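You operate a simulated robot arm through the tools that you are given. There is no shell and no other tool.

You run a simulated robot arm. Do the job below in one go: nothing can be reset, and whatever is moved stays where it is left.

## Task
Let the trapped air out of motor 4 at 40 degrees of tilt.
Fine: lock the cradle at that tilt; when the bubbles stop, lock it upright again.
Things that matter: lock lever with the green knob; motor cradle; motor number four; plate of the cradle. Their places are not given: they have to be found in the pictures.

The check looks at the end state, three seconds after you hand in, the way a careful person would. Anything else that was tipped, shoved, dropped, spilled or broken makes it a failure.

## Robot
A 7-joint arm with a two-finger parallel gripper, fixed in place. Base frame: the origin is on the floor under the middle of its stand, x ahead of it, y to its left, z up. Readings come in m, rad, newtons and seconds.
It reaches about 1.058 m from its shoulder. Its first joint turns from -2.897 to 2.897 rad. Payload 4.4 kg.
The TCP is the grasp point between the finger pads, 0.023 m short of the fingertips. In the tool frame z runs along the fingers and y along their closing line. The gripper opens to 0.094 m. The fingers are 0.038 m wide and 0.01 m thick; the gripper's body (0.054 by 0.096 m) begins 0.039 m behind the TCP.
Orientation is told as [roll, pitch, yaw] about the base's x, y, z axes, in that order, counted from this pose: with the fingers straight down and closing along the base's y, the tool's x points along the base's -x, its y along +y and its z along -z.

## Interface
- The arm moves only by the tool arm_command. Its argument "plan" is a list of rows, each a list of 7 numbers: the turn, a rotation vector about the base's x, y, z in rad, then the shift along the base's x, y, z in m, then the opening in per cent of the stroke, from 0 (shut) to 100 (fully open). In form: [[rx, ry, rz, dx, dy, dz, jaw], ...]. A call has 1 to 20 rows; each row shifts and turns the commanded pose from where the row before left it. Each row takes 0.2 s and may step no farther than 0.05 m and 0.15 rad from the row before; otherwise, or with a gripper value out of range, the whole call is refused. A pose out of reach is approached as far as the arm can. The call stops where the force on the tool passes 90 N (or 10 N more than at its start, if that is more) or the arm is blocked; 0.2 s more then pass. The fingers move at their own pace (about 0.108 m/s each) and stop on an object; they squeeze with about 38 N. The grip force told is the motor's: it shows also when the fingers shut on nothing. Time passes only in rows, and 0.2 s behind the last, so rows that do not move let the fingers close. The reply holds the time, the measured pose of the TCP, the force on the tool along the base axes, the opening and the grip force, in the units named above and with some noise, with the torque about the TCP (base axes, N m) and any sound that the robot's microphone picked up.
- Cameras (640 x 400 px; columns grow to the right, rows downward): "scene" is fixed at [0.0482, -0.6373, 1.6573]; the picture's right is [0.82, -0.57, 0.00], its down [-0.27, -0.39, -0.88] and it looks along [0.51, 0.72, -0.47] (base axes); focal length 324 px, centre (320, 200). "wrist" rides on the gripper at [0.086, 0.016, -0.075] in the tool frame; the picture's right is [-0.18, 0.98, 0.00], its down [-0.58, -0.11, -0.81] and it looks along [-0.79, -0.15, 0.59] (tool axes); focal length 243 px, centre (320, 200).
- get_image(camera): a new picture of that camera. The clock stands still meanwhile.
- measure_at(camera, pixels): for up to 12 pixels [column, row] of the newest picture of that camera ("zoom" is the newest enlarged one), the place [x, y, z] in the base frame of the surface seen there, good to about 0.002 m, but the place of the scene camera against the robot may be out by one fixed shift of up to 0.018 m in any direction. The clock stands still meanwhile.
- enlarge(camera, box): a new picture of the part [left, top, right, bottom] of that camera's present view, enlarged. The clock stands still meanwhile.
- job_done(): hands the job in; it is judged then, once.

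Leave the gripper open and the arm clear of the work at the hand-in unless told otherwise.

The tools are called after "Request:" by a JSON object that holds its "method" and its "body". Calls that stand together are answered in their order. arm_command: Moves the arm, as the interface text tells. Its arguments: {"type":"object","properties":{"plan":{"type":"array"}},"required":["plan"]} The other tools are called the same way: get_image (camera) takes a picture; measure_at (camera, pixels) gives the place of the surface under pixels of a picture; enlarge (camera, box) takes an enlarged picture of a part of a camera's view; job_done () hands the job in.

At the start:

```text
time_s: 0.0
eef_pos: [0.5851, 0.0776, 1.2891]
tool_rot: [0.0, 0.001, 0.0]
ft_force: [0.5, 0.4, 0.1]
moment: [0.01, -0.05, 0.0]
grip_width: 0.0938
gripper_force: 0.0
```

scene: 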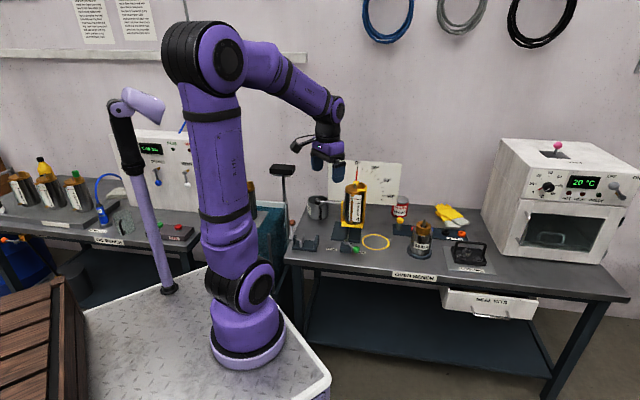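
wrist: 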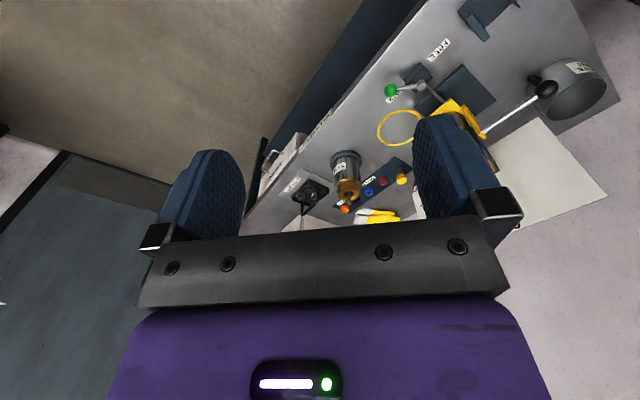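

The scene picture shows a bench with a yellow cradle around (353,205) and a green knob near (356,250). The wrist picture shows the green knob at about (390,90). I'll enlarge both areas for a closer look.

Request:
{"method": "enlarge", "body": {"camera": "scene", "box": [280, 150, 420, 270]}}

Request:
{"method": "enlarge", "body": {"camera": "wrist", "box": [360, 0, 640, 230]}}

```text
3.33 times, centred on (350, 210) of scene
```

zoom: 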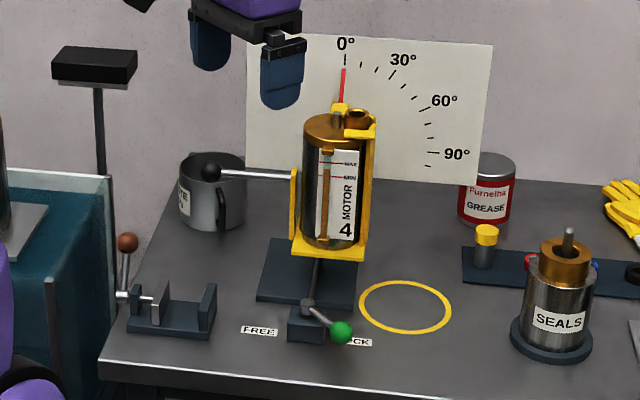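

```text
1.74 times, centred on (500, 115) of wrist
```

zoom: 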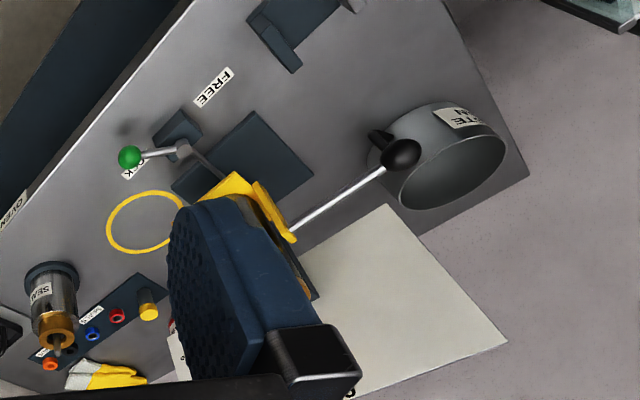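

The lock lever with the green knob points at LOCK. The cradle has a black-knobbed handle on its left, and there's a tilt dial behind it with a red pointer at 0°. I'll take a closer picture of the cradle, then measure it.

Request:
{"method": "enlarge", "body": {"camera": "scene", "box": [310, 155, 400, 215]}}

Request:
{"method": "measure_at", "body": {"camera": "scene", "pixels": [[355, 249], [346, 246], [329, 202], [353, 167], [362, 166], [353, 226], [347, 238], [346, 252], [325, 160], [399, 164], [397, 206], [336, 249]]}}

Request:
{"method": "measure_at", "body": {"camera": "wrist", "pixels": [[391, 90], [546, 88], [420, 85], [440, 47], [400, 125], [500, 120], [580, 100], [475, 110], [346, 160], [402, 180], [600, 190], [447, 20]]}}

```text
6.67 times, centred on (355, 185) of scene
```

zoom: 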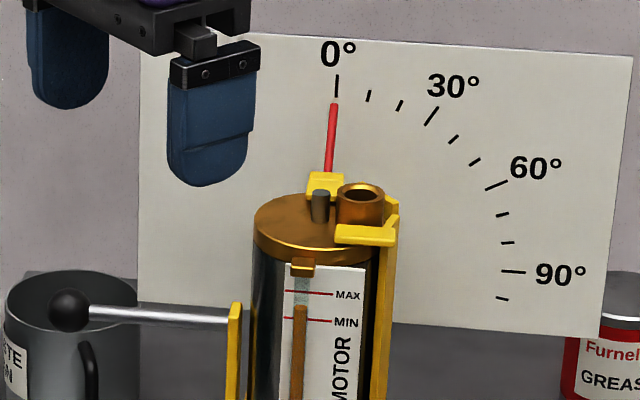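

```text
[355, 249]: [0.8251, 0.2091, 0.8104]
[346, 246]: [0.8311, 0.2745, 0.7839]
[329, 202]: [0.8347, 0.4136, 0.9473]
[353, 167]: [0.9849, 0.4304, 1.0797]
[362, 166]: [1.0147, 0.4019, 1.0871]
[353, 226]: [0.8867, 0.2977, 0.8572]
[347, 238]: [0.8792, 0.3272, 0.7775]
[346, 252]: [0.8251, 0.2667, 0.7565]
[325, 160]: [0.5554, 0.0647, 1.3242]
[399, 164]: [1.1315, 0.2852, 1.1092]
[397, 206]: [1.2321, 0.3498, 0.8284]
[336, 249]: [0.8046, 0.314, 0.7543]
```

```text
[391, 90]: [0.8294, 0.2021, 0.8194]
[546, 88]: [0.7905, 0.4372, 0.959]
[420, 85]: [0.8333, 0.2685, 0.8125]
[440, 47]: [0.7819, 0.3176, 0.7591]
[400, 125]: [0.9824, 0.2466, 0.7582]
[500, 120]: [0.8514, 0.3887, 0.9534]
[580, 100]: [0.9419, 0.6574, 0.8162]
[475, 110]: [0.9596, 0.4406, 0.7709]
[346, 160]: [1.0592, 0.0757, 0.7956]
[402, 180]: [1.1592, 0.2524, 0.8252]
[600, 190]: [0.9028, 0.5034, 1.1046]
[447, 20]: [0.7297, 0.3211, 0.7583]
```

The wrist picture puts the green knob near (0.83, 0.20, 0.82) and the black handle knob near (0.79, 0.44, 0.96). I'll look more closely at the lock lever and the cradle before moving.

Request:
{"method": "enlarge", "body": {"camera": "scene", "box": [325, 210, 385, 265]}}

Request:
{"method": "measure_at", "body": {"camera": "zoom", "pixels": [[320, 200], [250, 350], [280, 300], [400, 360]]}}

Request:
{"method": "enlarge", "body": {"camera": "wrist", "box": [370, 20, 530, 150]}}

```text
7.27 times, centred on (355, 238) of scene
```

zoom: 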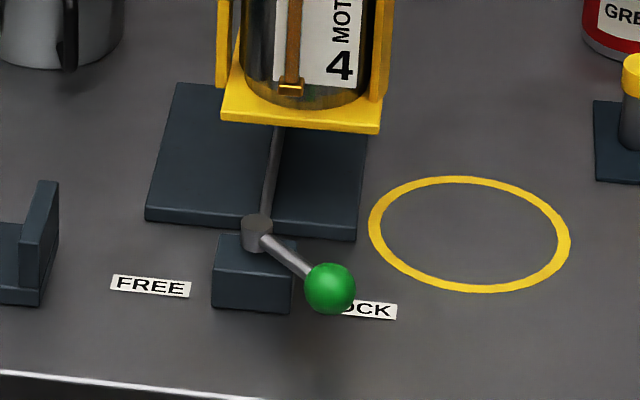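

```text
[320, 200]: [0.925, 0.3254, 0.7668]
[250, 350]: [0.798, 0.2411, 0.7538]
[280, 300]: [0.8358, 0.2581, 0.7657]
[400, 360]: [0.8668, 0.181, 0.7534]
```

```text
3.08 times, centred on (450, 85) of wrist
```

zoom: 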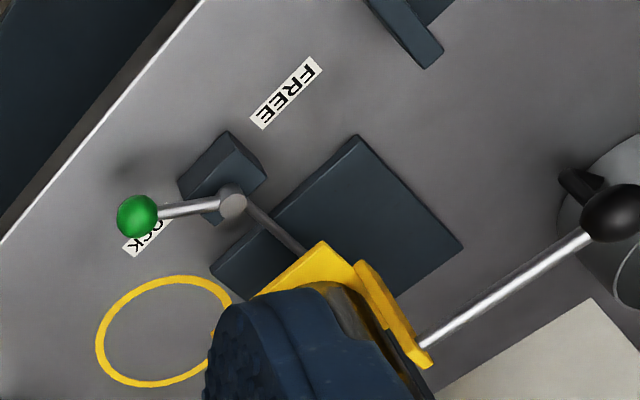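

The lever is a short horizontal arm on a pivot cap that stands on a block. I'll measure the green knob (137,216), pivot (232,203), labels, rod and black knob in this wrist enlargement.

Request:
{"method": "measure_at", "body": {"camera": "zoom", "pixels": [[137, 214], [232, 203], [180, 210], [288, 92], [147, 238], [612, 212], [590, 234], [500, 290], [425, 342], [322, 250], [365, 270], [430, 360]]}}

Request:
{"method": "measure_at", "body": {"camera": "wrist", "pixels": [[429, 100], [417, 75], [432, 75], [480, 65], [520, 98], [470, 90], [540, 120], [500, 140], [607, 192], [542, 118], [500, 20], [580, 50]]}}

```text
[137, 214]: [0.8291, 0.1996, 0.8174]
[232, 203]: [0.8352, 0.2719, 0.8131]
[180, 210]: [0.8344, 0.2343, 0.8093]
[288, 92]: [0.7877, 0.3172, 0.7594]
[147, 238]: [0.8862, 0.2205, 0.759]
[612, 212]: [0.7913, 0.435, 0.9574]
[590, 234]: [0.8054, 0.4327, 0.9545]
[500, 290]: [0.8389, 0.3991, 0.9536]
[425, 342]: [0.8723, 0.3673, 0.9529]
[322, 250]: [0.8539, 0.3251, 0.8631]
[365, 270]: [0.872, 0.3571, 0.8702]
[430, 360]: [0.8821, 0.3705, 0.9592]
```

```text
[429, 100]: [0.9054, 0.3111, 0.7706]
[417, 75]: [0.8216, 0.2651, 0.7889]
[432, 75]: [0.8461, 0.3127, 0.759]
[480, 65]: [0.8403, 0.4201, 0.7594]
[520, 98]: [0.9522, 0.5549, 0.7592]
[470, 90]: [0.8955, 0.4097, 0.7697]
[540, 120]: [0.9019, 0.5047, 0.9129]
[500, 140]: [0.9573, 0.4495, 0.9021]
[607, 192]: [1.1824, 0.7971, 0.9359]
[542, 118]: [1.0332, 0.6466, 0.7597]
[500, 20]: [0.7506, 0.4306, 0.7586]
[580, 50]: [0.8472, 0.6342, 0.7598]
```

The rod runs along about (-0.715, 0.70), level at z ≈ 0.95. Next I'll measure the dial ticks and pointer in the scene view to find the tilt axis.

Request:
{"method": "enlarge", "body": {"camera": "scene", "box": [310, 155, 400, 215]}}

Request:
{"method": "measure_at", "body": {"camera": "zoom", "pixels": [[337, 80], [431, 115], [497, 185], [520, 271], [334, 115], [330, 165], [322, 182], [360, 195], [318, 200], [150, 315], [68, 312], [300, 330]]}}

Request:
{"method": "enlarge", "body": {"camera": "scene", "box": [320, 170, 390, 240]}}

Request:
{"method": "measure_at", "body": {"camera": "zoom", "pixels": [[275, 300], [275, 340], [250, 240], [250, 330], [370, 120], [370, 320], [250, 355], [360, 360], [320, 200], [80, 200]]}}

```text
6.67 times, centred on (355, 185) of scene
```

zoom: 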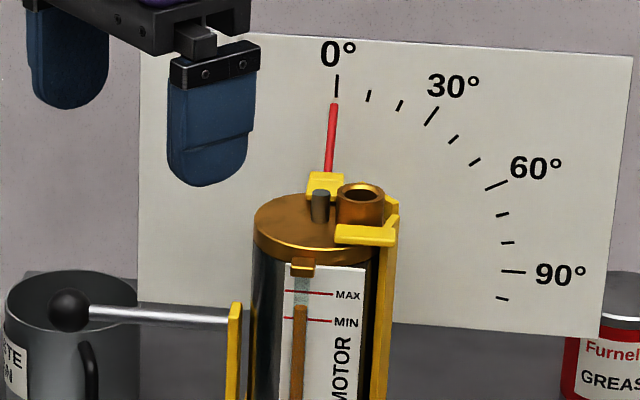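

```text
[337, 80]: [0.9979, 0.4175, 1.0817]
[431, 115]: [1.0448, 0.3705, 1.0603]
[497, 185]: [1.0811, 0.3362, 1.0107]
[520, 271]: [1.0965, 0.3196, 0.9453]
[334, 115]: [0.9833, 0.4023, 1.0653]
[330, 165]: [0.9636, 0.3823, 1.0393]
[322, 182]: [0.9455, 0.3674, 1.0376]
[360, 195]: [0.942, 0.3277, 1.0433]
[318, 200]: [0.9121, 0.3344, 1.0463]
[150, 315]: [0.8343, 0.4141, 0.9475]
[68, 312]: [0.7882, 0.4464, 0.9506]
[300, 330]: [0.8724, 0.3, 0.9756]
```

```text
5.71 times, centred on (355, 205) of scene
```

zoom: 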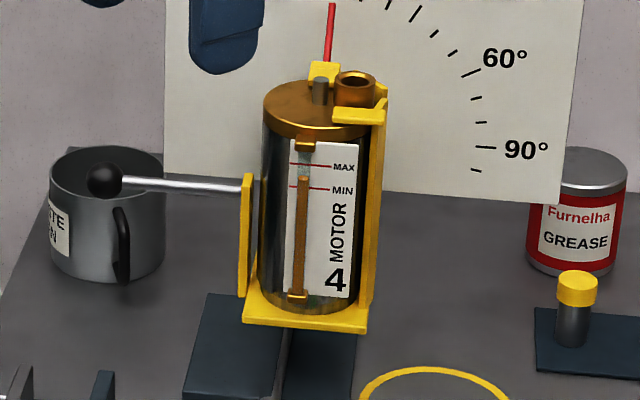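

```text
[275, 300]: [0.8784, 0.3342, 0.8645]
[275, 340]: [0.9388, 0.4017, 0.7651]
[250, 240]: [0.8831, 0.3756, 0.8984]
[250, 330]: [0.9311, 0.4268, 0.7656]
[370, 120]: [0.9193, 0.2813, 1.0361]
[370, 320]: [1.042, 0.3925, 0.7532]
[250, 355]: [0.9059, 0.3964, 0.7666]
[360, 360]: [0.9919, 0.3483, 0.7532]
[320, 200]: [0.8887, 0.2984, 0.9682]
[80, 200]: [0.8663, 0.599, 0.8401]
```

In the robot frame, the tilt axis sits at z ≈ 0.95 and runs along (0.70, 0.715). The handle is about 0.17 m from it on the left, so lifting the handle tilts the cradle right, towards the dial. The lever pivot is near (0.835, 0.272), and the green knob is about 0.07 m from it in the -y direction.

Next I'll move above the green knob while turning the hand 90° in yaw. That puts the fingers either side of the lever, with the camera facing the cradle.

Request:
{"method": "arm_command", "body": {"plan": [[0, 0, 0.1428, 0.0226, 0.0114, -0.018, 100], [0, 0, 0.1428, 0.0226, 0.0114, -0.018, 100], [0, 0, 0.1428, 0.0226, 0.0114, -0.018, 100], [0, 0, 0.1428, 0.0226, 0.0114, -0.018, 100], [0, 0, 0.1428, 0.0226, 0.0114, -0.018, 100], [0, 0, 0.1428, 0.0226, 0.0114, -0.018, 100], [0, 0, 0.1428, 0.0226, 0.0114, -0.018, 100], [0, 0, 0.1428, 0.0226, 0.0114, -0.018, 100], [0, 0, 0.1428, 0.0226, 0.0114, -0.018, 100], [0, 0, 0.1428, 0.0226, 0.0114, -0.018, 100], [0, 0, 0.1428, 0.0226, 0.0114, -0.018, 100], [0, 0, 0, 0, 0, 0, 100]]}}

Request:
{"method": "get_image", "body": {"camera": "wrist"}}

Request:
{"method": "get_image", "body": {"camera": "scene"}}

```text
time_s: 2.6
eef_pos: [0.8323, 0.2033, 1.0914]
tool_rot: [0.001, 0.001, 1.573]
ft_force: [-0.3, 0.0, -0.1]
moment: [0.0, -0.01, -0.01]
grip_width: 0.094
gripper_force: 0.1
```

```text
taken
```

wrist: 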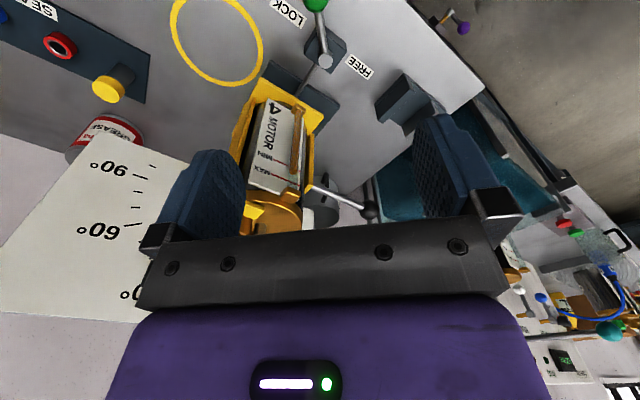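

```text
taken
```

scene: 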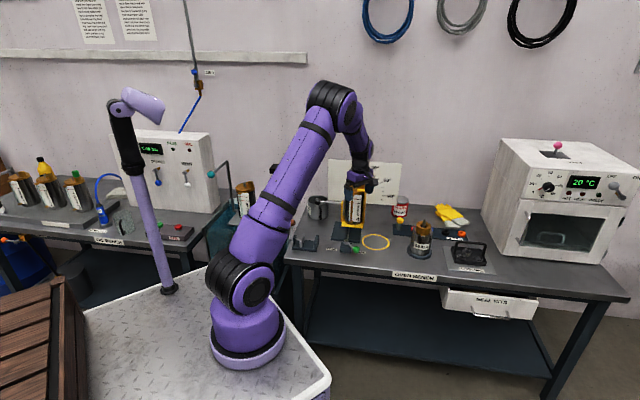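

The view is now close. The green knob is at (316,3), the pivot cap at (325,62), the black knob at (368,210), and FREE and LOCK are both visible. I'll measure these with the wrist camera, since it is accurate relative to the robot.

Request:
{"method": "measure_at", "body": {"camera": "wrist", "pixels": [[316, 3], [325, 62], [322, 38], [360, 67], [288, 12], [368, 209], [335, 195], [259, 97], [316, 128], [240, 160], [310, 180], [275, 215]]}}

Request:
{"method": "enlarge", "body": {"camera": "wrist", "box": [230, 0, 400, 110]}}

Request:
{"method": "measure_at", "body": {"camera": "zoom", "pixels": [[323, 12], [320, 2], [323, 30], [357, 232], [340, 150], [358, 215], [358, 250], [300, 200], [340, 205], [430, 195], [380, 130], [290, 240]]}}

```text
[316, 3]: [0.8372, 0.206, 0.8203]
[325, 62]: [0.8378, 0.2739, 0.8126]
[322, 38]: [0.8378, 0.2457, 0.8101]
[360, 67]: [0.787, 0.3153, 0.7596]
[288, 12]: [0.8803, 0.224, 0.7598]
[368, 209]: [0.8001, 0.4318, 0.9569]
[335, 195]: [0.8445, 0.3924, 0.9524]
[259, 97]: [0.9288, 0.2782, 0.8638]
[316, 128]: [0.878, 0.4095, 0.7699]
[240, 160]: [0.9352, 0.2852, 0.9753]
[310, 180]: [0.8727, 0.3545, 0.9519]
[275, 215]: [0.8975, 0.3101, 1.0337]
```

```text
3.64 times, centred on (315, 55) of wrist
```

zoom: 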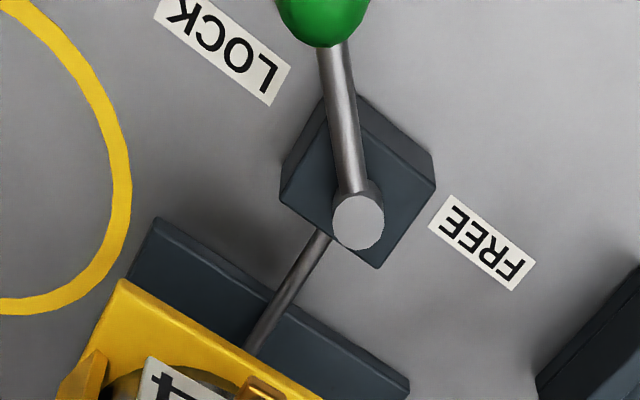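

```text
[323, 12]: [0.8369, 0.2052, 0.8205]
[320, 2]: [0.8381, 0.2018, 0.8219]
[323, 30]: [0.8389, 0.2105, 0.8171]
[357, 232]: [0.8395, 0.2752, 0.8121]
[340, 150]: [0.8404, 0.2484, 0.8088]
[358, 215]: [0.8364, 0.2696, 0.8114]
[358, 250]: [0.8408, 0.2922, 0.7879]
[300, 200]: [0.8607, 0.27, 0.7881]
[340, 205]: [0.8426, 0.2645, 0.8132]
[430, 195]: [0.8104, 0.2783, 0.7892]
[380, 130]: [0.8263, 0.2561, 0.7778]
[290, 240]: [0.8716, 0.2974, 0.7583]
```

The pivot is at (0.8385, 0.2725), and the lever points straight along -y with the green ball centred near (0.838, 0.200, 0.808). I'll lower the open fingers so they straddle the ball.

Request:
{"method": "arm_command", "body": {"plan": [[0, 0, 0, 0.0057, -0.0033, -0.03, 100], [0, 0, 0, 0, 0, -0.04, 100], [0, 0, 0, 0, 0, -0.04, 100], [0, 0, 0, 0, 0, -0.04, 100], [0, 0, 0, 0, 0, -0.04, 100], [0, 0, 0, 0, 0, -0.035, 100], [0, 0, 0, 0, 0, -0.03, 100], [0, 0, 0, 0, 0, -0.02, 100], [0, 0, 0, 0, 0, 0, 100]]}}

Request:
{"method": "get_image", "body": {"camera": "wrist"}}

Request:
{"method": "enlarge", "body": {"camera": "scene", "box": [310, 180, 400, 270]}}

```text
time_s: 4.6
eef_pos: [0.8371, 0.2007, 0.8153]
tool_rot: [0.0, 0.0, 1.569]
ft_force: [1.1, -0.3, 0.0]
moment: [0.01, 0.0, -0.01]
grip_width: 0.0941
gripper_force: 0.0
```

```text
taken
```

wrist: 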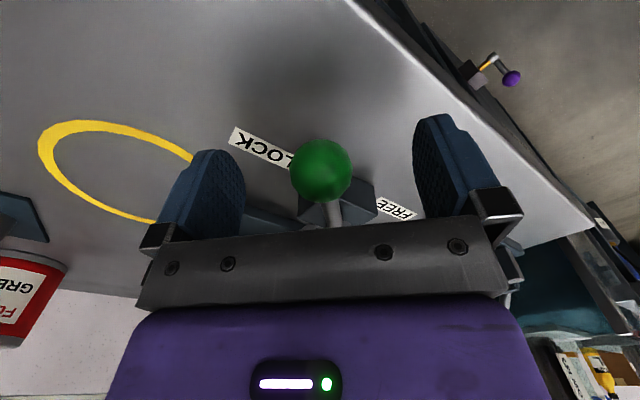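

```text
4.44 times, centred on (355, 225) of scene
```

zoom: 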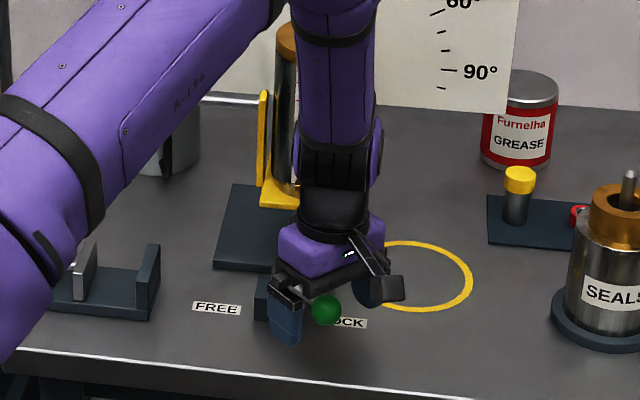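

The ball sits centred between the fingers at (320,170). I'll measure its surface to check the centre before closing.

Request:
{"method": "measure_at", "body": {"camera": "wrist", "pixels": [[320, 170], [295, 170], [345, 170], [320, 145], [320, 195], [335, 215], [240, 190], [425, 190]]}}

```text
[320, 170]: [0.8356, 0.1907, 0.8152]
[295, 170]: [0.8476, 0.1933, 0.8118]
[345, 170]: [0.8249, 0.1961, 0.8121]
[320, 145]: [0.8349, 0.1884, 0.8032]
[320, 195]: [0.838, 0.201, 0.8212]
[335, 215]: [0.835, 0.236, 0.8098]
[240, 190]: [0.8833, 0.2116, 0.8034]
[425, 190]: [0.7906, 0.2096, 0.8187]
```

The ball centre is (0.8365, 0.200, 0.807) and its radius about 0.0145. I'll close the fingers to a loose cage of about 34 mm and swing the lever the first part of the way, clockwise from above towards FREE, while watching the force.

Request:
{"method": "arm_command", "body": {"plan": [[0, 0, 0, 0, 0, 0, 36], [0, 0, 0, 0, 0, 0, 36], [0, 0, 0, 0, 0, 0, 36], [0, 0, -0.1309, -0.0095, 0.0006, 0, 36], [0, 0, -0.1309, -0.0093, 0.0019, 0, 36], [0, 0, -0.1309, -0.009, 0.0031, 0, 36]]}}

Request:
{"method": "get_image", "body": {"camera": "wrist"}}

Request:
{"method": "enlarge", "body": {"camera": "scene", "box": [310, 150, 400, 270]}}

```text
time_s: 6.0
eef_pos: [0.8103, 0.205, 0.8157]
tool_rot: [0.0, 0.001, 1.174]
ft_force: [0.2, 0.5, -0.1]
moment: [0.02, 0.04, -0.01]
grip_width: 0.0338
gripper_force: 0.1
```

```text
taken
```

wrist: 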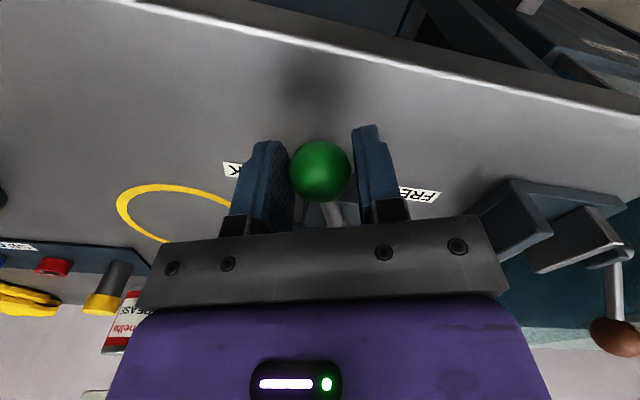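

```text
3.33 times, centred on (355, 210) of scene
```

zoom: 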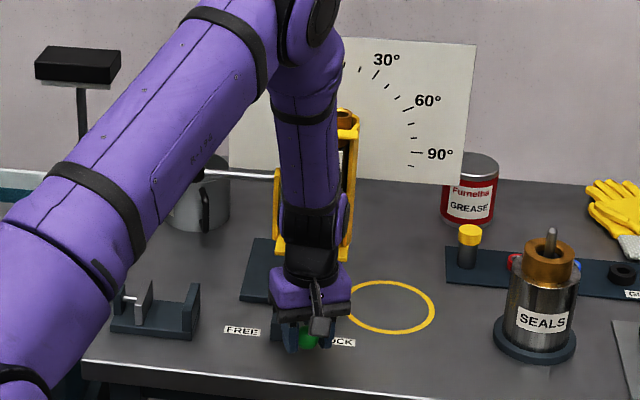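

The lever follows with almost no force, and the cradle is still upright. I'll continue the swing in small stages.

Request:
{"method": "arm_command", "body": {"plan": [[0, 0, -0.1309, -0.0085, 0.0042, 0, 36], [0, 0, -0.1309, -0.0079, 0.0053, 0, 36], [0, 0, -0.1309, -0.0071, 0.0063, 0, 36], [0, 0, -0.1309, -0.0063, 0.0071, 0, 36], [0, 0, -0.1309, -0.0053, 0.0079, 0, 36]]}}

Request:
{"method": "enlarge", "body": {"camera": "scene", "box": [310, 150, 400, 270]}}

Request:
{"method": "get_image", "body": {"camera": "wrist"}}

```text
time_s: 7.2
eef_pos: [0.7759, 0.2372, 0.8156]
tool_rot: [0.0, -0.001, 0.519]
ft_force: [0.4, -1.0, -1.7]
moment: [-0.03, 0.0, -0.02]
grip_width: 0.0338
gripper_force: 0.1
```

```text
3.33 times, centred on (355, 210) of scene
```

zoom: 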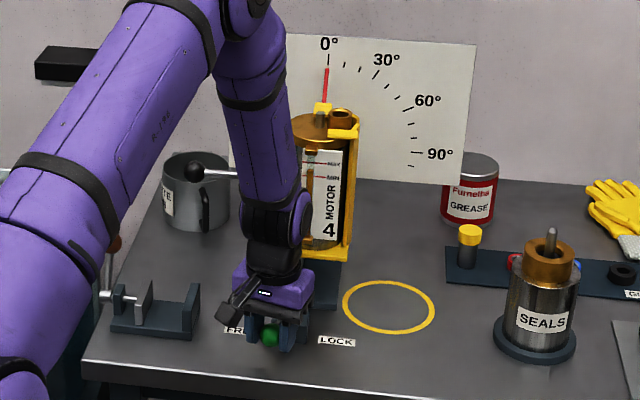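

```text
taken
```

wrist: 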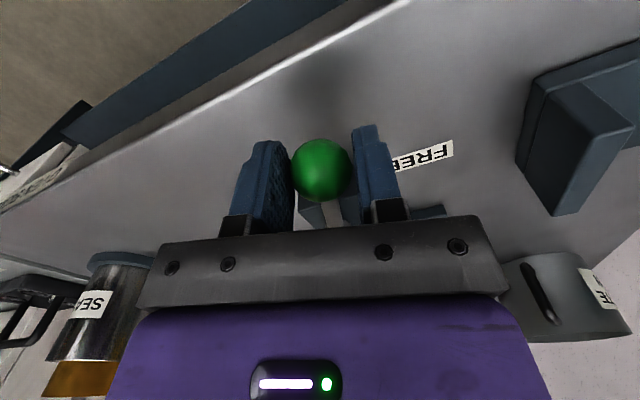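

The cradle pointer is still at 0°. I'll finish the swing to the mirrored position and watch for the force to rise at the stop.

Request:
{"method": "arm_command", "body": {"plan": [[0, 0, -0.1309, -0.0042, 0.0085, 0, 36], [0, 0, -0.1309, -0.0031, 0.009, 0, 36], [0, 0, -0.1309, -0.0019, 0.0093, 0, 36]]}}

Request:
{"method": "enlarge", "body": {"camera": "scene", "box": [310, 150, 400, 270]}}

Request:
{"method": "get_image", "body": {"camera": "wrist"}}

```text
time_s: 8.0
eef_pos: [0.7665, 0.2608, 0.8152]
tool_rot: [0.0, -0.001, 0.128]
ft_force: [0.0, 0.2, -0.3]
moment: [0.0, -0.03, 0.0]
grip_width: 0.0339
gripper_force: 0.1
```

```text
3.33 times, centred on (355, 210) of scene
```

zoom: 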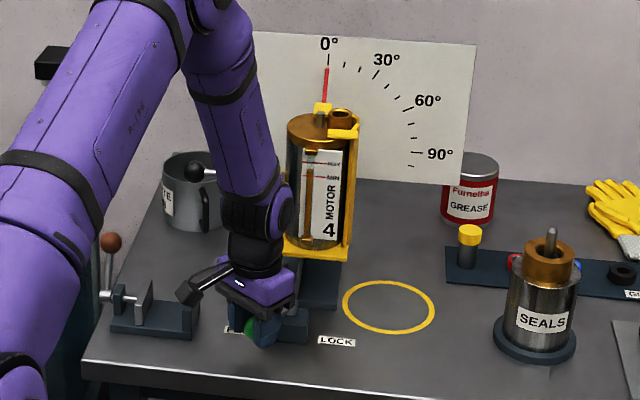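

```text
taken
```

wrist: 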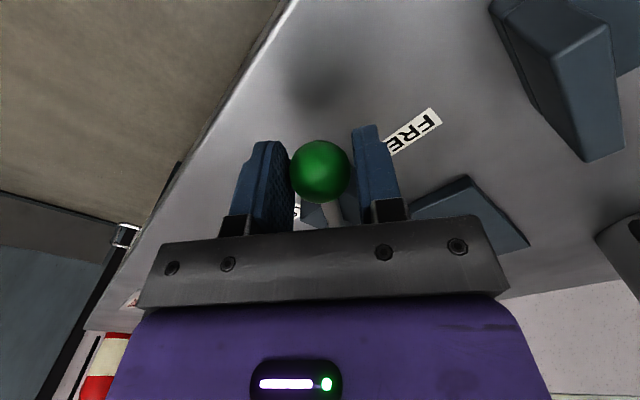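

No stop felt yet. I'll go on in small steps.

Request:
{"method": "arm_command", "body": {"plan": [[0, 0, -0.1309, -0.0006, 0.0095, 0, 36], [0, 0, -0.0654, 0.0002, 0.0048, 0, 36], [0, 0, 0, 0, 0, 0, 36]]}}

Request:
{"method": "get_image", "body": {"camera": "wrist"}}

```text
time_s: 8.8
eef_pos: [0.7663, 0.2762, 0.8164]
tool_rot: [-0.002, 0.0, -0.069]
ft_force: [4.7, -9.4, -0.2]
moment: [-0.09, -0.01, 0.05]
grip_width: 0.0384
gripper_force: 5.1
```

```text
taken
```

wrist: 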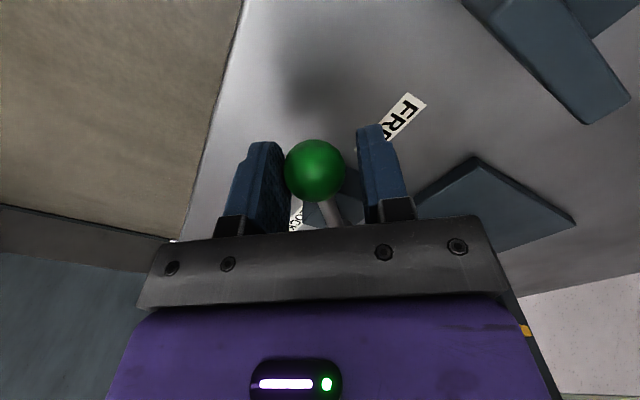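

The force reached about 10 N against the motion and the ball now rests on the trailing finger, so the lever is at its FREE stop. I'll ease back, open up, and rise straight up.

Request:
{"method": "arm_command", "body": {"plan": [[0, 0, 0, 0, -0.005, 0, 36], [0, 0, 0, 0, 0, 0, 90], [0, 0, 0, 0, 0, 0, 90], [0, 0, 0, 0, 0, 0, 90], [0, 0, 0, 0, 0, 0.02, 90], [0, 0, 0, 0, 0, 0.03, 90], [0, 0, 0, 0, 0, 0.04, 90], [0, 0, 0, -0.02, 0, 0.04, 90], [0, 0, 0, -0.02, 0, 0.04, 90], [0, 0, 0, -0.02, 0, 0.04, 90], [0, 0, 0, -0.02, 0, 0.04, 90], [0, 0, 0, 0, 0, 0, 90]]}}

Request:
{"method": "enlarge", "body": {"camera": "scene", "box": [310, 150, 400, 270]}}

Request:
{"method": "get_image", "body": {"camera": "wrist"}}

```text
time_s: 11.4
eef_pos: [0.688, 0.2695, 1.0663]
tool_rot: [0.0, -0.001, -0.066]
ft_force: [-1.0, -0.2, -0.3]
moment: [0.02, 0.02, -0.04]
grip_width: 0.0848
gripper_force: 0.0
```

```text
3.33 times, centred on (355, 210) of scene
```

zoom: 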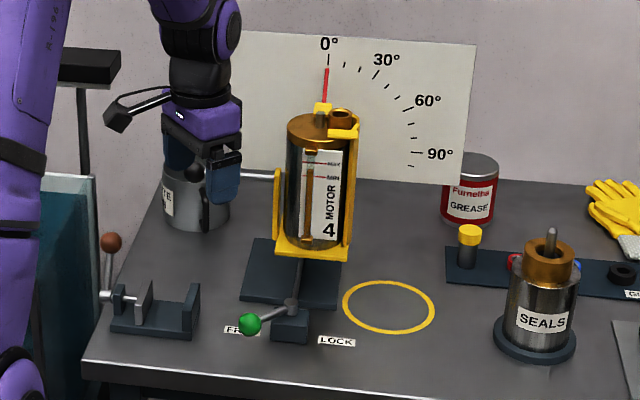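

```text
taken
```

wrist: 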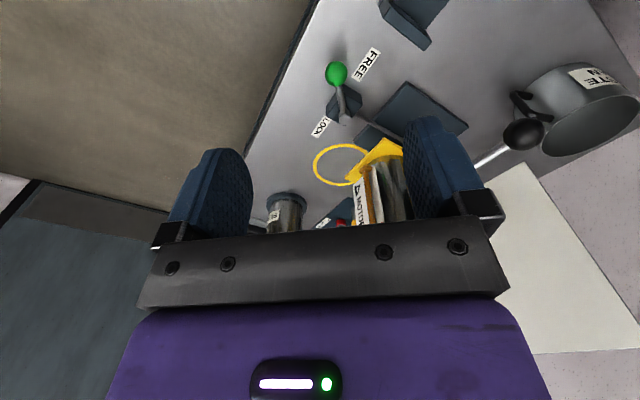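

The lever is at FREE and the cradle stays upright at 0°. Next is the handle, with its black ball at about (523,134) in the wrist view. I'll measure that ball.

Request:
{"method": "measure_at", "body": {"camera": "wrist", "pixels": [[523, 134], [510, 134], [535, 134], [523, 122], [523, 147], [500, 152], [485, 162], [336, 73], [345, 117], [600, 110], [550, 100], [540, 165]]}}

Request:
{"method": "enlarge", "body": {"camera": "wrist", "box": [440, 60, 640, 200]}}

```text
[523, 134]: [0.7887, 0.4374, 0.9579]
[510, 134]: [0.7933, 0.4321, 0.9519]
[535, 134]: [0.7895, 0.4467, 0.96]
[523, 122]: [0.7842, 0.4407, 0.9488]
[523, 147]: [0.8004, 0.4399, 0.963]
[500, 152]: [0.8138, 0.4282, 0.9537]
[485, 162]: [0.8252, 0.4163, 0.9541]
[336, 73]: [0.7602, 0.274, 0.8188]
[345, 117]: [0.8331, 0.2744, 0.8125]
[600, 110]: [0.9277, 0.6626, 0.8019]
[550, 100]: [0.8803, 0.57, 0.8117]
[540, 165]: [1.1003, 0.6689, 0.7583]
```

```text
2.86 times, centred on (540, 130) of wrist
```

zoom: 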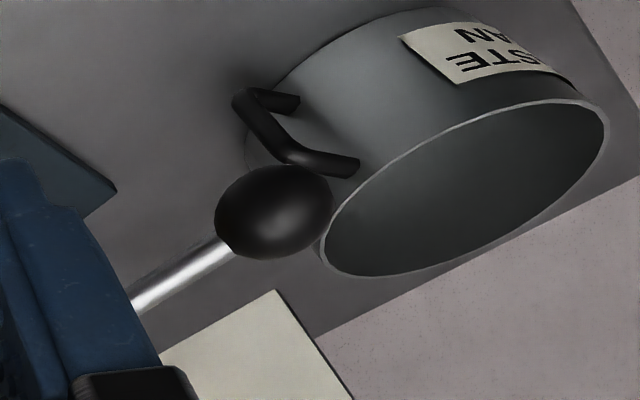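

The black ball is centred near (0.7985, 0.4445, 0.949), radius about 0.0147. Comparing scene measurements with each other, the tilt axis is about 0.171 m to the right of it at the same height. I'll move above the ball and turn the hand to yaw -45°, so the fingers close along the axis and the camera stays on the far side from the motor.

Request:
{"method": "arm_command", "body": {"plan": [[0, 0, -0.1438, 0.0221, 0.035, 0, 90], [0, 0, -0.1438, 0.0221, 0.035, 0, 90], [0, 0, -0.1438, 0.0221, 0.035, 0, 90], [0, 0, -0.1438, 0.0221, 0.035, 0, 90], [0, 0, -0.1438, 0.0221, 0.035, 0, 90], [0, 0, 0, 0, 0, 0, 90]]}}

Request:
{"method": "get_image", "body": {"camera": "wrist"}}

Request:
{"method": "enlarge", "body": {"camera": "scene", "box": [310, 150, 400, 270]}}

```text
time_s: 12.8
eef_pos: [0.7963, 0.4463, 1.0659]
tool_rot: [0.0, -0.001, -0.788]
ft_force: [-1.3, -0.3, -0.3]
moment: [-0.02, -0.01, -0.01]
grip_width: 0.0848
gripper_force: 0.1
```

```text
taken
```

wrist: 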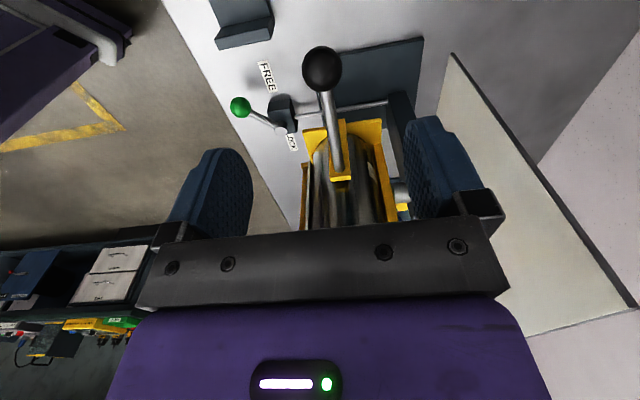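

```text
3.33 times, centred on (355, 210) of scene
```

zoom: 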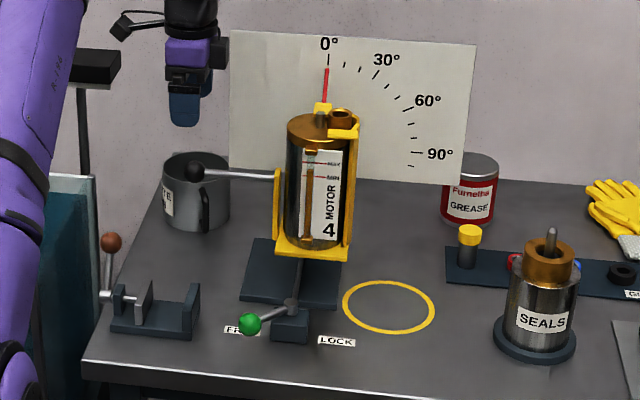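

The view down the handle is clear, with the black ball at (322,69). I'll measure the ball, rod and dial plate.

Request:
{"method": "measure_at", "body": {"camera": "wrist", "pixels": [[322, 69], [310, 69], [334, 69], [322, 55], [322, 84], [329, 110], [335, 150], [305, 125], [380, 125], [402, 195], [450, 60], [620, 290]]}}

```text
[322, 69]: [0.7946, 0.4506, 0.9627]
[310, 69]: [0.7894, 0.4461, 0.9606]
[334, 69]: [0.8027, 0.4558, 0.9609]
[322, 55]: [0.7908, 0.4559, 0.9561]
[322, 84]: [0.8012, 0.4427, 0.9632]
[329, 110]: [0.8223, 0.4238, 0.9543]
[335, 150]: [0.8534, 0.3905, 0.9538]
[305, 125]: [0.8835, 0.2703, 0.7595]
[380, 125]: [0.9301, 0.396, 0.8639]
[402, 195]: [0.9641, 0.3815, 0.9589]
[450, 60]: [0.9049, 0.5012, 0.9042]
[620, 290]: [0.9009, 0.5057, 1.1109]
```

The ball centre is refined to (0.7985, 0.446, 0.949). I'll lower the open fingers around it.

Request:
{"method": "arm_command", "body": {"plan": [[0, 0, 0, 0.0011, 0, -0.035, 90], [0, 0, 0, 0.0011, 0, -0.035, 90], [0, 0, 0, 0, 0, -0.025, 90], [0, 0, 0, 0, 0, -0.02, 90], [0, 0, 0, 0, 0, 0, 45], [0, 0, 0, 0, 0, 0, 45], [0, 0, 0, 0, 0, 0, 45]]}}

Request:
{"method": "get_image", "body": {"camera": "wrist"}}

Request:
{"method": "enlarge", "body": {"camera": "scene", "box": [310, 150, 400, 270]}}

```text
time_s: 14.4
eef_pos: [0.7994, 0.4474, 0.948]
tool_rot: [-0.001, 0.0, -0.785]
ft_force: [0.6, 0.3, -0.3]
moment: [0.02, -0.03, 0.0]
grip_width: 0.0422
gripper_force: 0.1
```

```text
taken
```

wrist: 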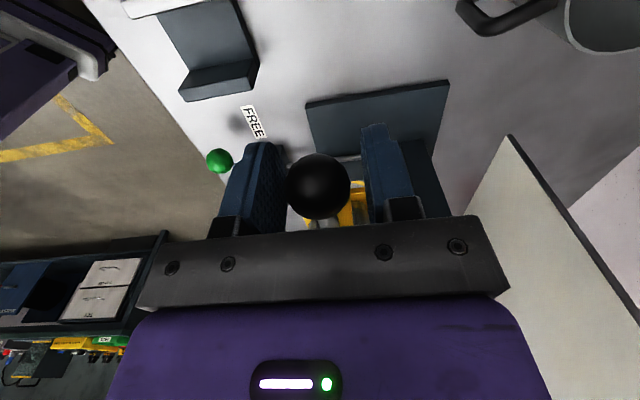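

```text
3.33 times, centred on (355, 210) of scene
```

zoom: 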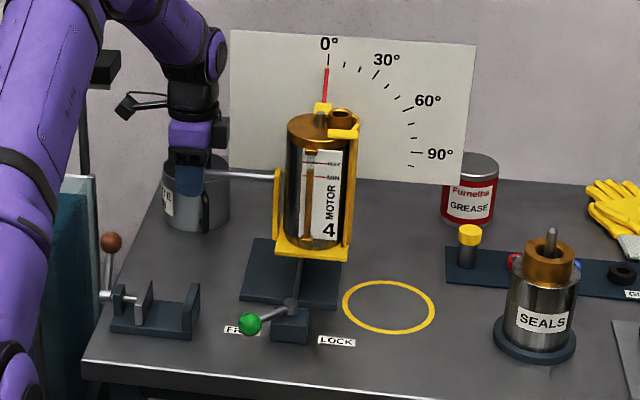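

The ball sits slightly towards the front finger, so I'll shift the hand about 3 mm that way. Then I'll grip and raise the handle along the first 12° of the arc, turning the hand with it.

Request:
{"method": "arm_command", "body": {"plan": [[0, 0, 0, -0.002, -0.002, 0.001, 45], [0, 0, 0, 0, 0, 0, 10], [0, 0, 0, 0, 0, 0, 10], [0, 0, 0, 0, 0, 0, 10]]}}

Request:
{"method": "get_image", "body": {"camera": "wrist"}}

```text
time_s: 15.4
eef_pos: [0.7976, 0.447, 0.9514]
tool_rot: [0.002, 0.001, -0.785]
ft_force: [12.7, 12.1, 2.5]
moment: [-0.14, -0.29, -0.04]
grip_width: 0.0315
gripper_force: 44.9
```

```text
taken
```

wrist: 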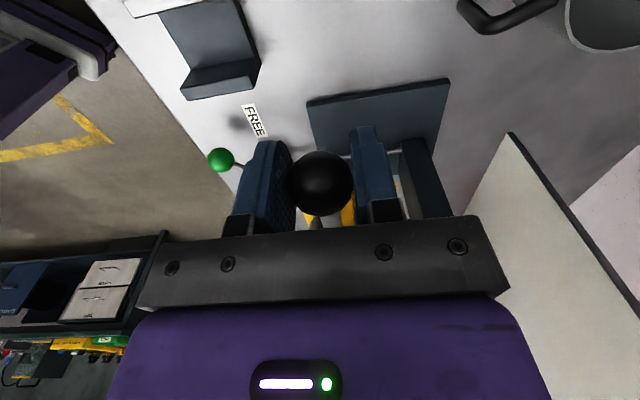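

Gripped, with 31.5 mm between the pads. There's about 17 N of side load along the axis, so I'll ease the hand 1.5 mm towards +axis to relieve it.

Request:
{"method": "arm_command", "body": {"plan": [[0, 0, 0, 0.001, 0.001, 0, 10], [0, 0, 0, 0, 0, 0, 10]]}}

```text
time_s: 16.0
eef_pos: [0.7986, 0.4479, 0.9513]
tool_rot: [0.0, 0.001, -0.787]
ft_force: [7.1, 3.6, 3.9]
moment: [-0.57, -0.46, 0.08]
grip_width: 0.0315
gripper_force: 45.0
```

The side load is down. I'll now raise the handle the first 12° of the arc at 2° per row.

Request:
{"method": "arm_command", "body": {"plan": [[0.0247, 0.0247, 0, 0.0001, -0.0001, 0.006, 10], [0.0247, 0.0247, 0, 0.0002, -0.0002, 0.006, 10], [0.0247, 0.0247, 0, 0.0004, -0.0004, 0.006, 10], [0.0247, 0.0247, 0, 0.0005, -0.0005, 0.006, 10], [0.0247, 0.0247, 0, 0.0007, -0.0007, 0.0059, 10], [0.0247, 0.0247, 0, 0.0008, -0.0008, 0.0059, 10]]}}

Request:
{"method": "enlarge", "body": {"camera": "scene", "box": [310, 150, 400, 270]}}

Request:
{"method": "get_image", "body": {"camera": "wrist"}}

```text
time_s: 17.4
eef_pos: [0.8011, 0.444, 0.9864]
tool_rot: [-0.002, 0.212, -0.784]
ft_force: [4.4, 4.1, -2.3]
moment: [0.18, 0.01, -0.03]
grip_width: 0.0315
gripper_force: 45.0
```

```text
3.33 times, centred on (355, 210) of scene
```

zoom: 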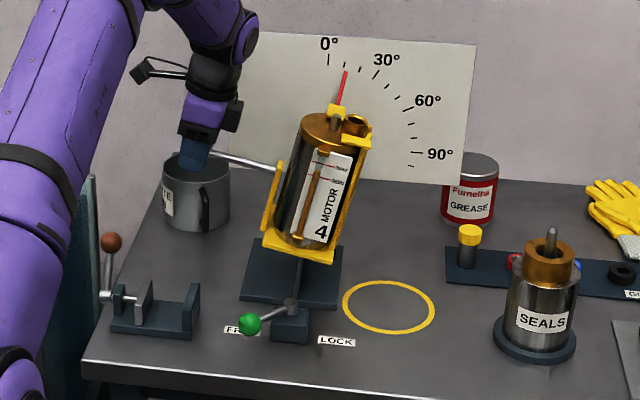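

```text
taken
```

wrist: 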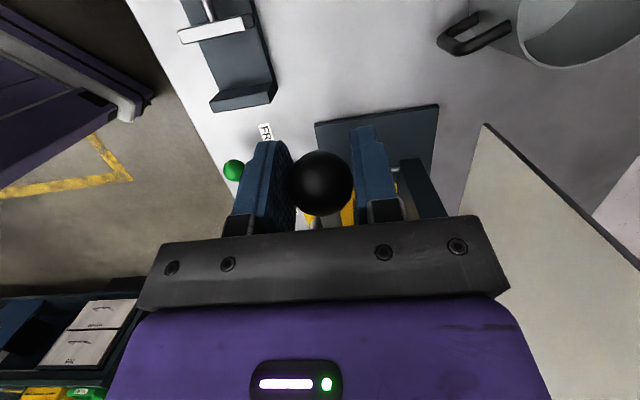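

The cradle tilts smoothly with little force. I'll continue up to about 30° and then check.

Request:
{"method": "arm_command", "body": {"plan": [[0.0247, 0.0247, 0, 0.001, -0.001, 0.0059, 10], [0.0247, 0.0247, 0, 0.0011, -0.0011, 0.0058, 10], [0.0247, 0.0247, 0, 0.0012, -0.0012, 0.0057, 10], [0.0247, 0.0247, 0, 0.0014, -0.0014, 0.0057, 10], [0.0247, 0.0247, 0, 0.0015, -0.0015, 0.0056, 10], [0.0247, 0.0247, 0, 0.0017, -0.0017, 0.0055, 10], [0.0247, 0.0247, 0, 0.0018, -0.0018, 0.0054, 10], [0.0247, 0.0247, 0, 0.0019, -0.0019, 0.0054, 10], [0.0247, 0.0247, 0, 0.0021, -0.0021, 0.0053, 10]]}}

Request:
{"method": "enlarge", "body": {"camera": "scene", "box": [310, 150, 400, 215]}}

Request:
{"method": "get_image", "body": {"camera": "wrist"}}

```text
time_s: 19.4
eef_pos: [0.8144, 0.4295, 1.0372]
tool_rot: [-0.001, 0.527, -0.785]
ft_force: [-4.0, -3.4, -10.5]
moment: [0.7, 0.91, -0.08]
grip_width: 0.0315
gripper_force: 44.9
```

```text
6.15 times, centred on (355, 182) of scene
```

zoom: 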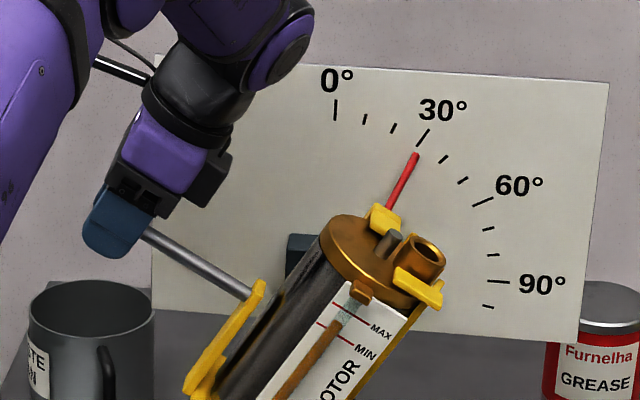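

```text
taken
```

wrist: 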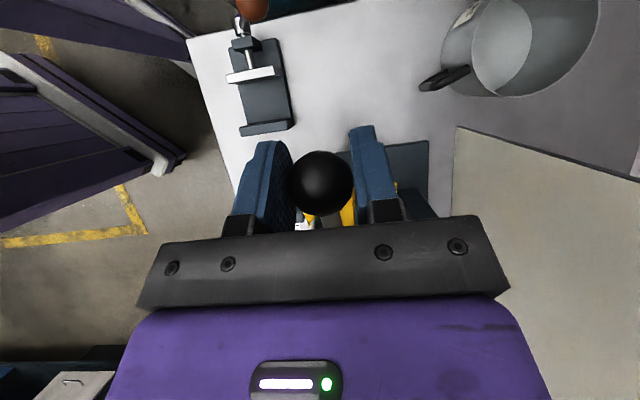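

The pointer is close to the 30° mark. I'll go on to 40°.

Request:
{"method": "arm_command", "body": {"plan": [[0.0247, 0.0247, 0, 0.0022, -0.0022, 0.0052, 10], [0.0247, 0.0247, 0, 0.0023, -0.0023, 0.005, 10], [0.0247, 0.0247, 0, 0.0024, -0.0024, 0.0049, 10], [0.0247, 0.0247, 0, 0.0026, -0.0026, 0.0048, 10], [0.0247, 0.0247, 0, 0.0027, -0.0027, 0.0047, 10], [0, 0, 0, 0, 0, 0, 10]]}}

Request:
{"method": "enlarge", "body": {"camera": "scene", "box": [330, 155, 400, 205]}}

```text
time_s: 20.8
eef_pos: [0.8259, 0.418, 1.0627]
tool_rot: [0.001, 0.703, -0.782]
ft_force: [-1.0, -0.4, 1.3]
moment: [-0.04, 0.07, 0.09]
grip_width: 0.0313
gripper_force: 45.4
```

```text
8.00 times, centred on (365, 180) of scene
```

zoom: 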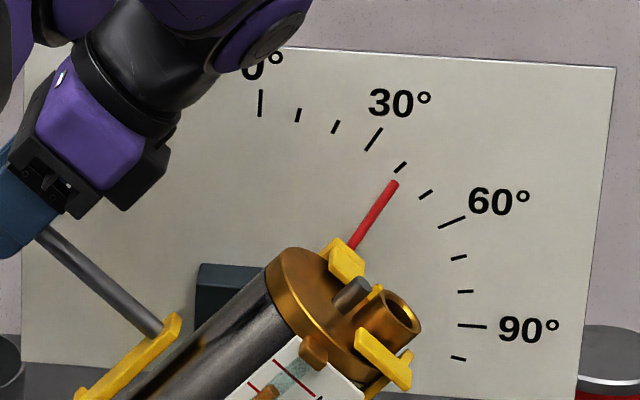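

The pointer now lies on the 40° tick, and the forces are close to zero. I'll measure the pointer and the ticks to get the exact angle.

Request:
{"method": "measure_at", "body": {"camera": "zoom", "pixels": [[393, 186], [385, 199], [375, 212], [362, 232], [353, 245], [260, 103], [373, 139], [400, 167], [426, 194], [452, 222], [472, 325], [298, 115]]}}

Request:
{"method": "get_image", "body": {"camera": "scene"}}

```text
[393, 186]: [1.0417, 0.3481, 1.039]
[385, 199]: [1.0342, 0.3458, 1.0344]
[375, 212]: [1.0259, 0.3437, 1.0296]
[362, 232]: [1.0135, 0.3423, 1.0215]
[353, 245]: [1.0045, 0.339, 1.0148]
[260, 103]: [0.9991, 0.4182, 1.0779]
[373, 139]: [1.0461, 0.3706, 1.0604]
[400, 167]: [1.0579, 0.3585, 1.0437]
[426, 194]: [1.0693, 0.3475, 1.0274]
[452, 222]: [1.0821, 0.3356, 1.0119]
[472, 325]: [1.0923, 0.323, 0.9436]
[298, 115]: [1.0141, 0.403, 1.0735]
```

```text
taken
```

scene: 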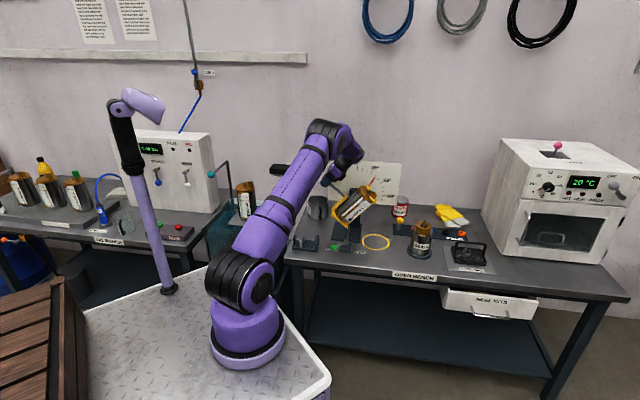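

The pointer reads 40.0–40.4° against the 30°, 40° and 50° ticks, which is good. Before letting go I want to know whether the cradle pulls on the handle. I'll hold still for a moment, read the forces again and look at the motor.

Request:
{"method": "arm_command", "body": {"plan": [[0, 0, 0, 0, 0, 0, 10], [0, 0, 0, 0, 0, 0, 10]]}}

Request:
{"method": "enlarge", "body": {"camera": "scene", "box": [325, 175, 395, 235]}}

Request:
{"method": "get_image", "body": {"camera": "wrist"}}

```text
time_s: 21.4
eef_pos: [0.8264, 0.4165, 1.0616]
tool_rot: [0.002, 0.701, -0.784]
ft_force: [-1.9, 0.8, 2.3]
moment: [-0.02, -0.15, 0.07]
grip_width: 0.0315
gripper_force: 44.9
```

```text
6.67 times, centred on (360, 205) of scene
```

zoom: 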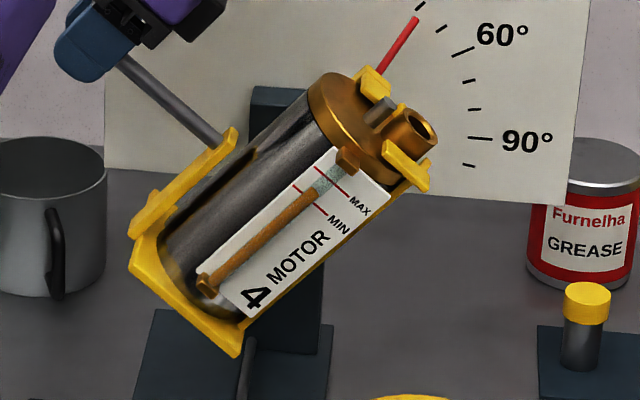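

```text
taken
```

wrist: 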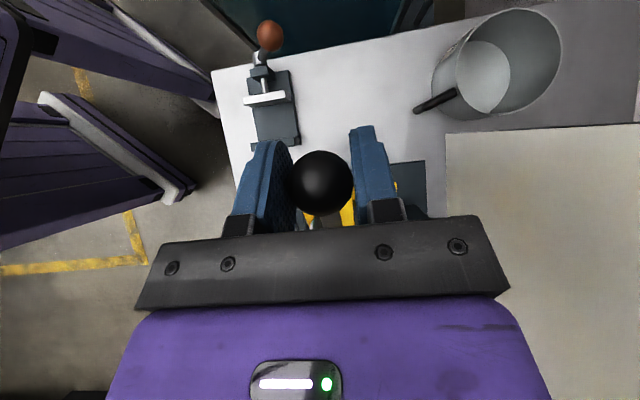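

The net torque about the axis is practically zero, so the cradle looks balanced or held by friction. I'll open the fingers just slightly and check that it stays.

Request:
{"method": "arm_command", "body": {"plan": [[0, 0, 0, 0, 0, 0, 37]]}}

Request:
{"method": "enlarge", "body": {"camera": "scene", "box": [330, 155, 400, 205]}}

Request:
{"method": "measure_at", "body": {"camera": "zoom", "pixels": [[393, 186], [385, 199], [375, 212], [362, 232]]}}

```text
time_s: 21.8
eef_pos: [0.8263, 0.4173, 1.0607]
tool_rot: [0.0, 0.7, -0.788]
ft_force: [-0.4, -0.1, 0.9]
moment: [0.02, 0.03, -0.03]
grip_width: 0.0348
gripper_force: 0.0
```

```text
8.00 times, centred on (365, 180) of scene
```

zoom: 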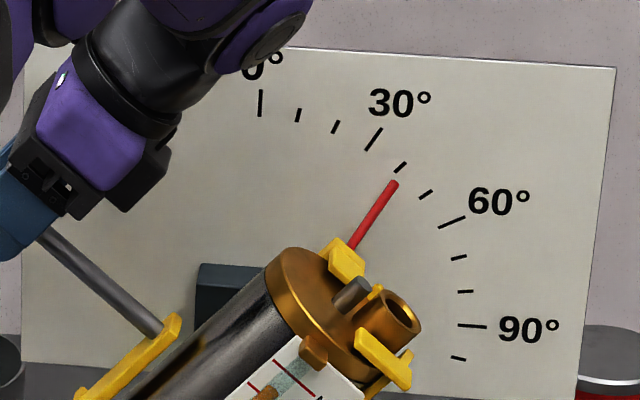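

```text
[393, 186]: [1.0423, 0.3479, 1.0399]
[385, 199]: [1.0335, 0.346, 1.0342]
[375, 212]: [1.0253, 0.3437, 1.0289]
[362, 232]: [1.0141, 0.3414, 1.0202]
```

It holds at 40° by itself. I'll open fully, lift clear straight up, tilt the hand back to vertical, and move away towards the lever side.

Request:
{"method": "arm_command", "body": {"plan": [[0, 0, 0, 0, 0, 0, 60], [0, 0, 0, 0, 0, 0, 90], [0, 0, 0, 0, 0, 0, 90], [0, 0, 0, 0, 0, 0.02, 90], [0, 0, 0, 0, 0, 0.03, 90], [0, 0, 0, 0, 0, 0.04, 90], [0, 0, 0, 0, 0, 0.03, 90]]}}

Request:
{"method": "enlarge", "body": {"camera": "scene", "box": [310, 150, 400, 240]}}

```text
time_s: 23.4
eef_pos: [0.8259, 0.4166, 1.1812]
tool_rot: [0.0, 0.701, -0.785]
ft_force: [0.2, 0.5, -0.6]
moment: [0.03, 0.03, 0.02]
grip_width: 0.0846
gripper_force: 0.1
```

```text
4.44 times, centred on (355, 195) of scene
```

zoom: 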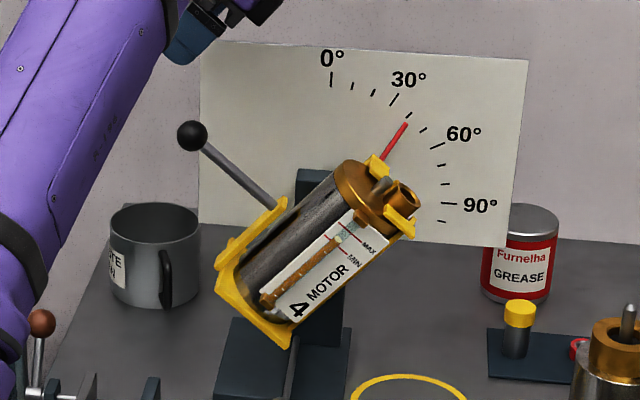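

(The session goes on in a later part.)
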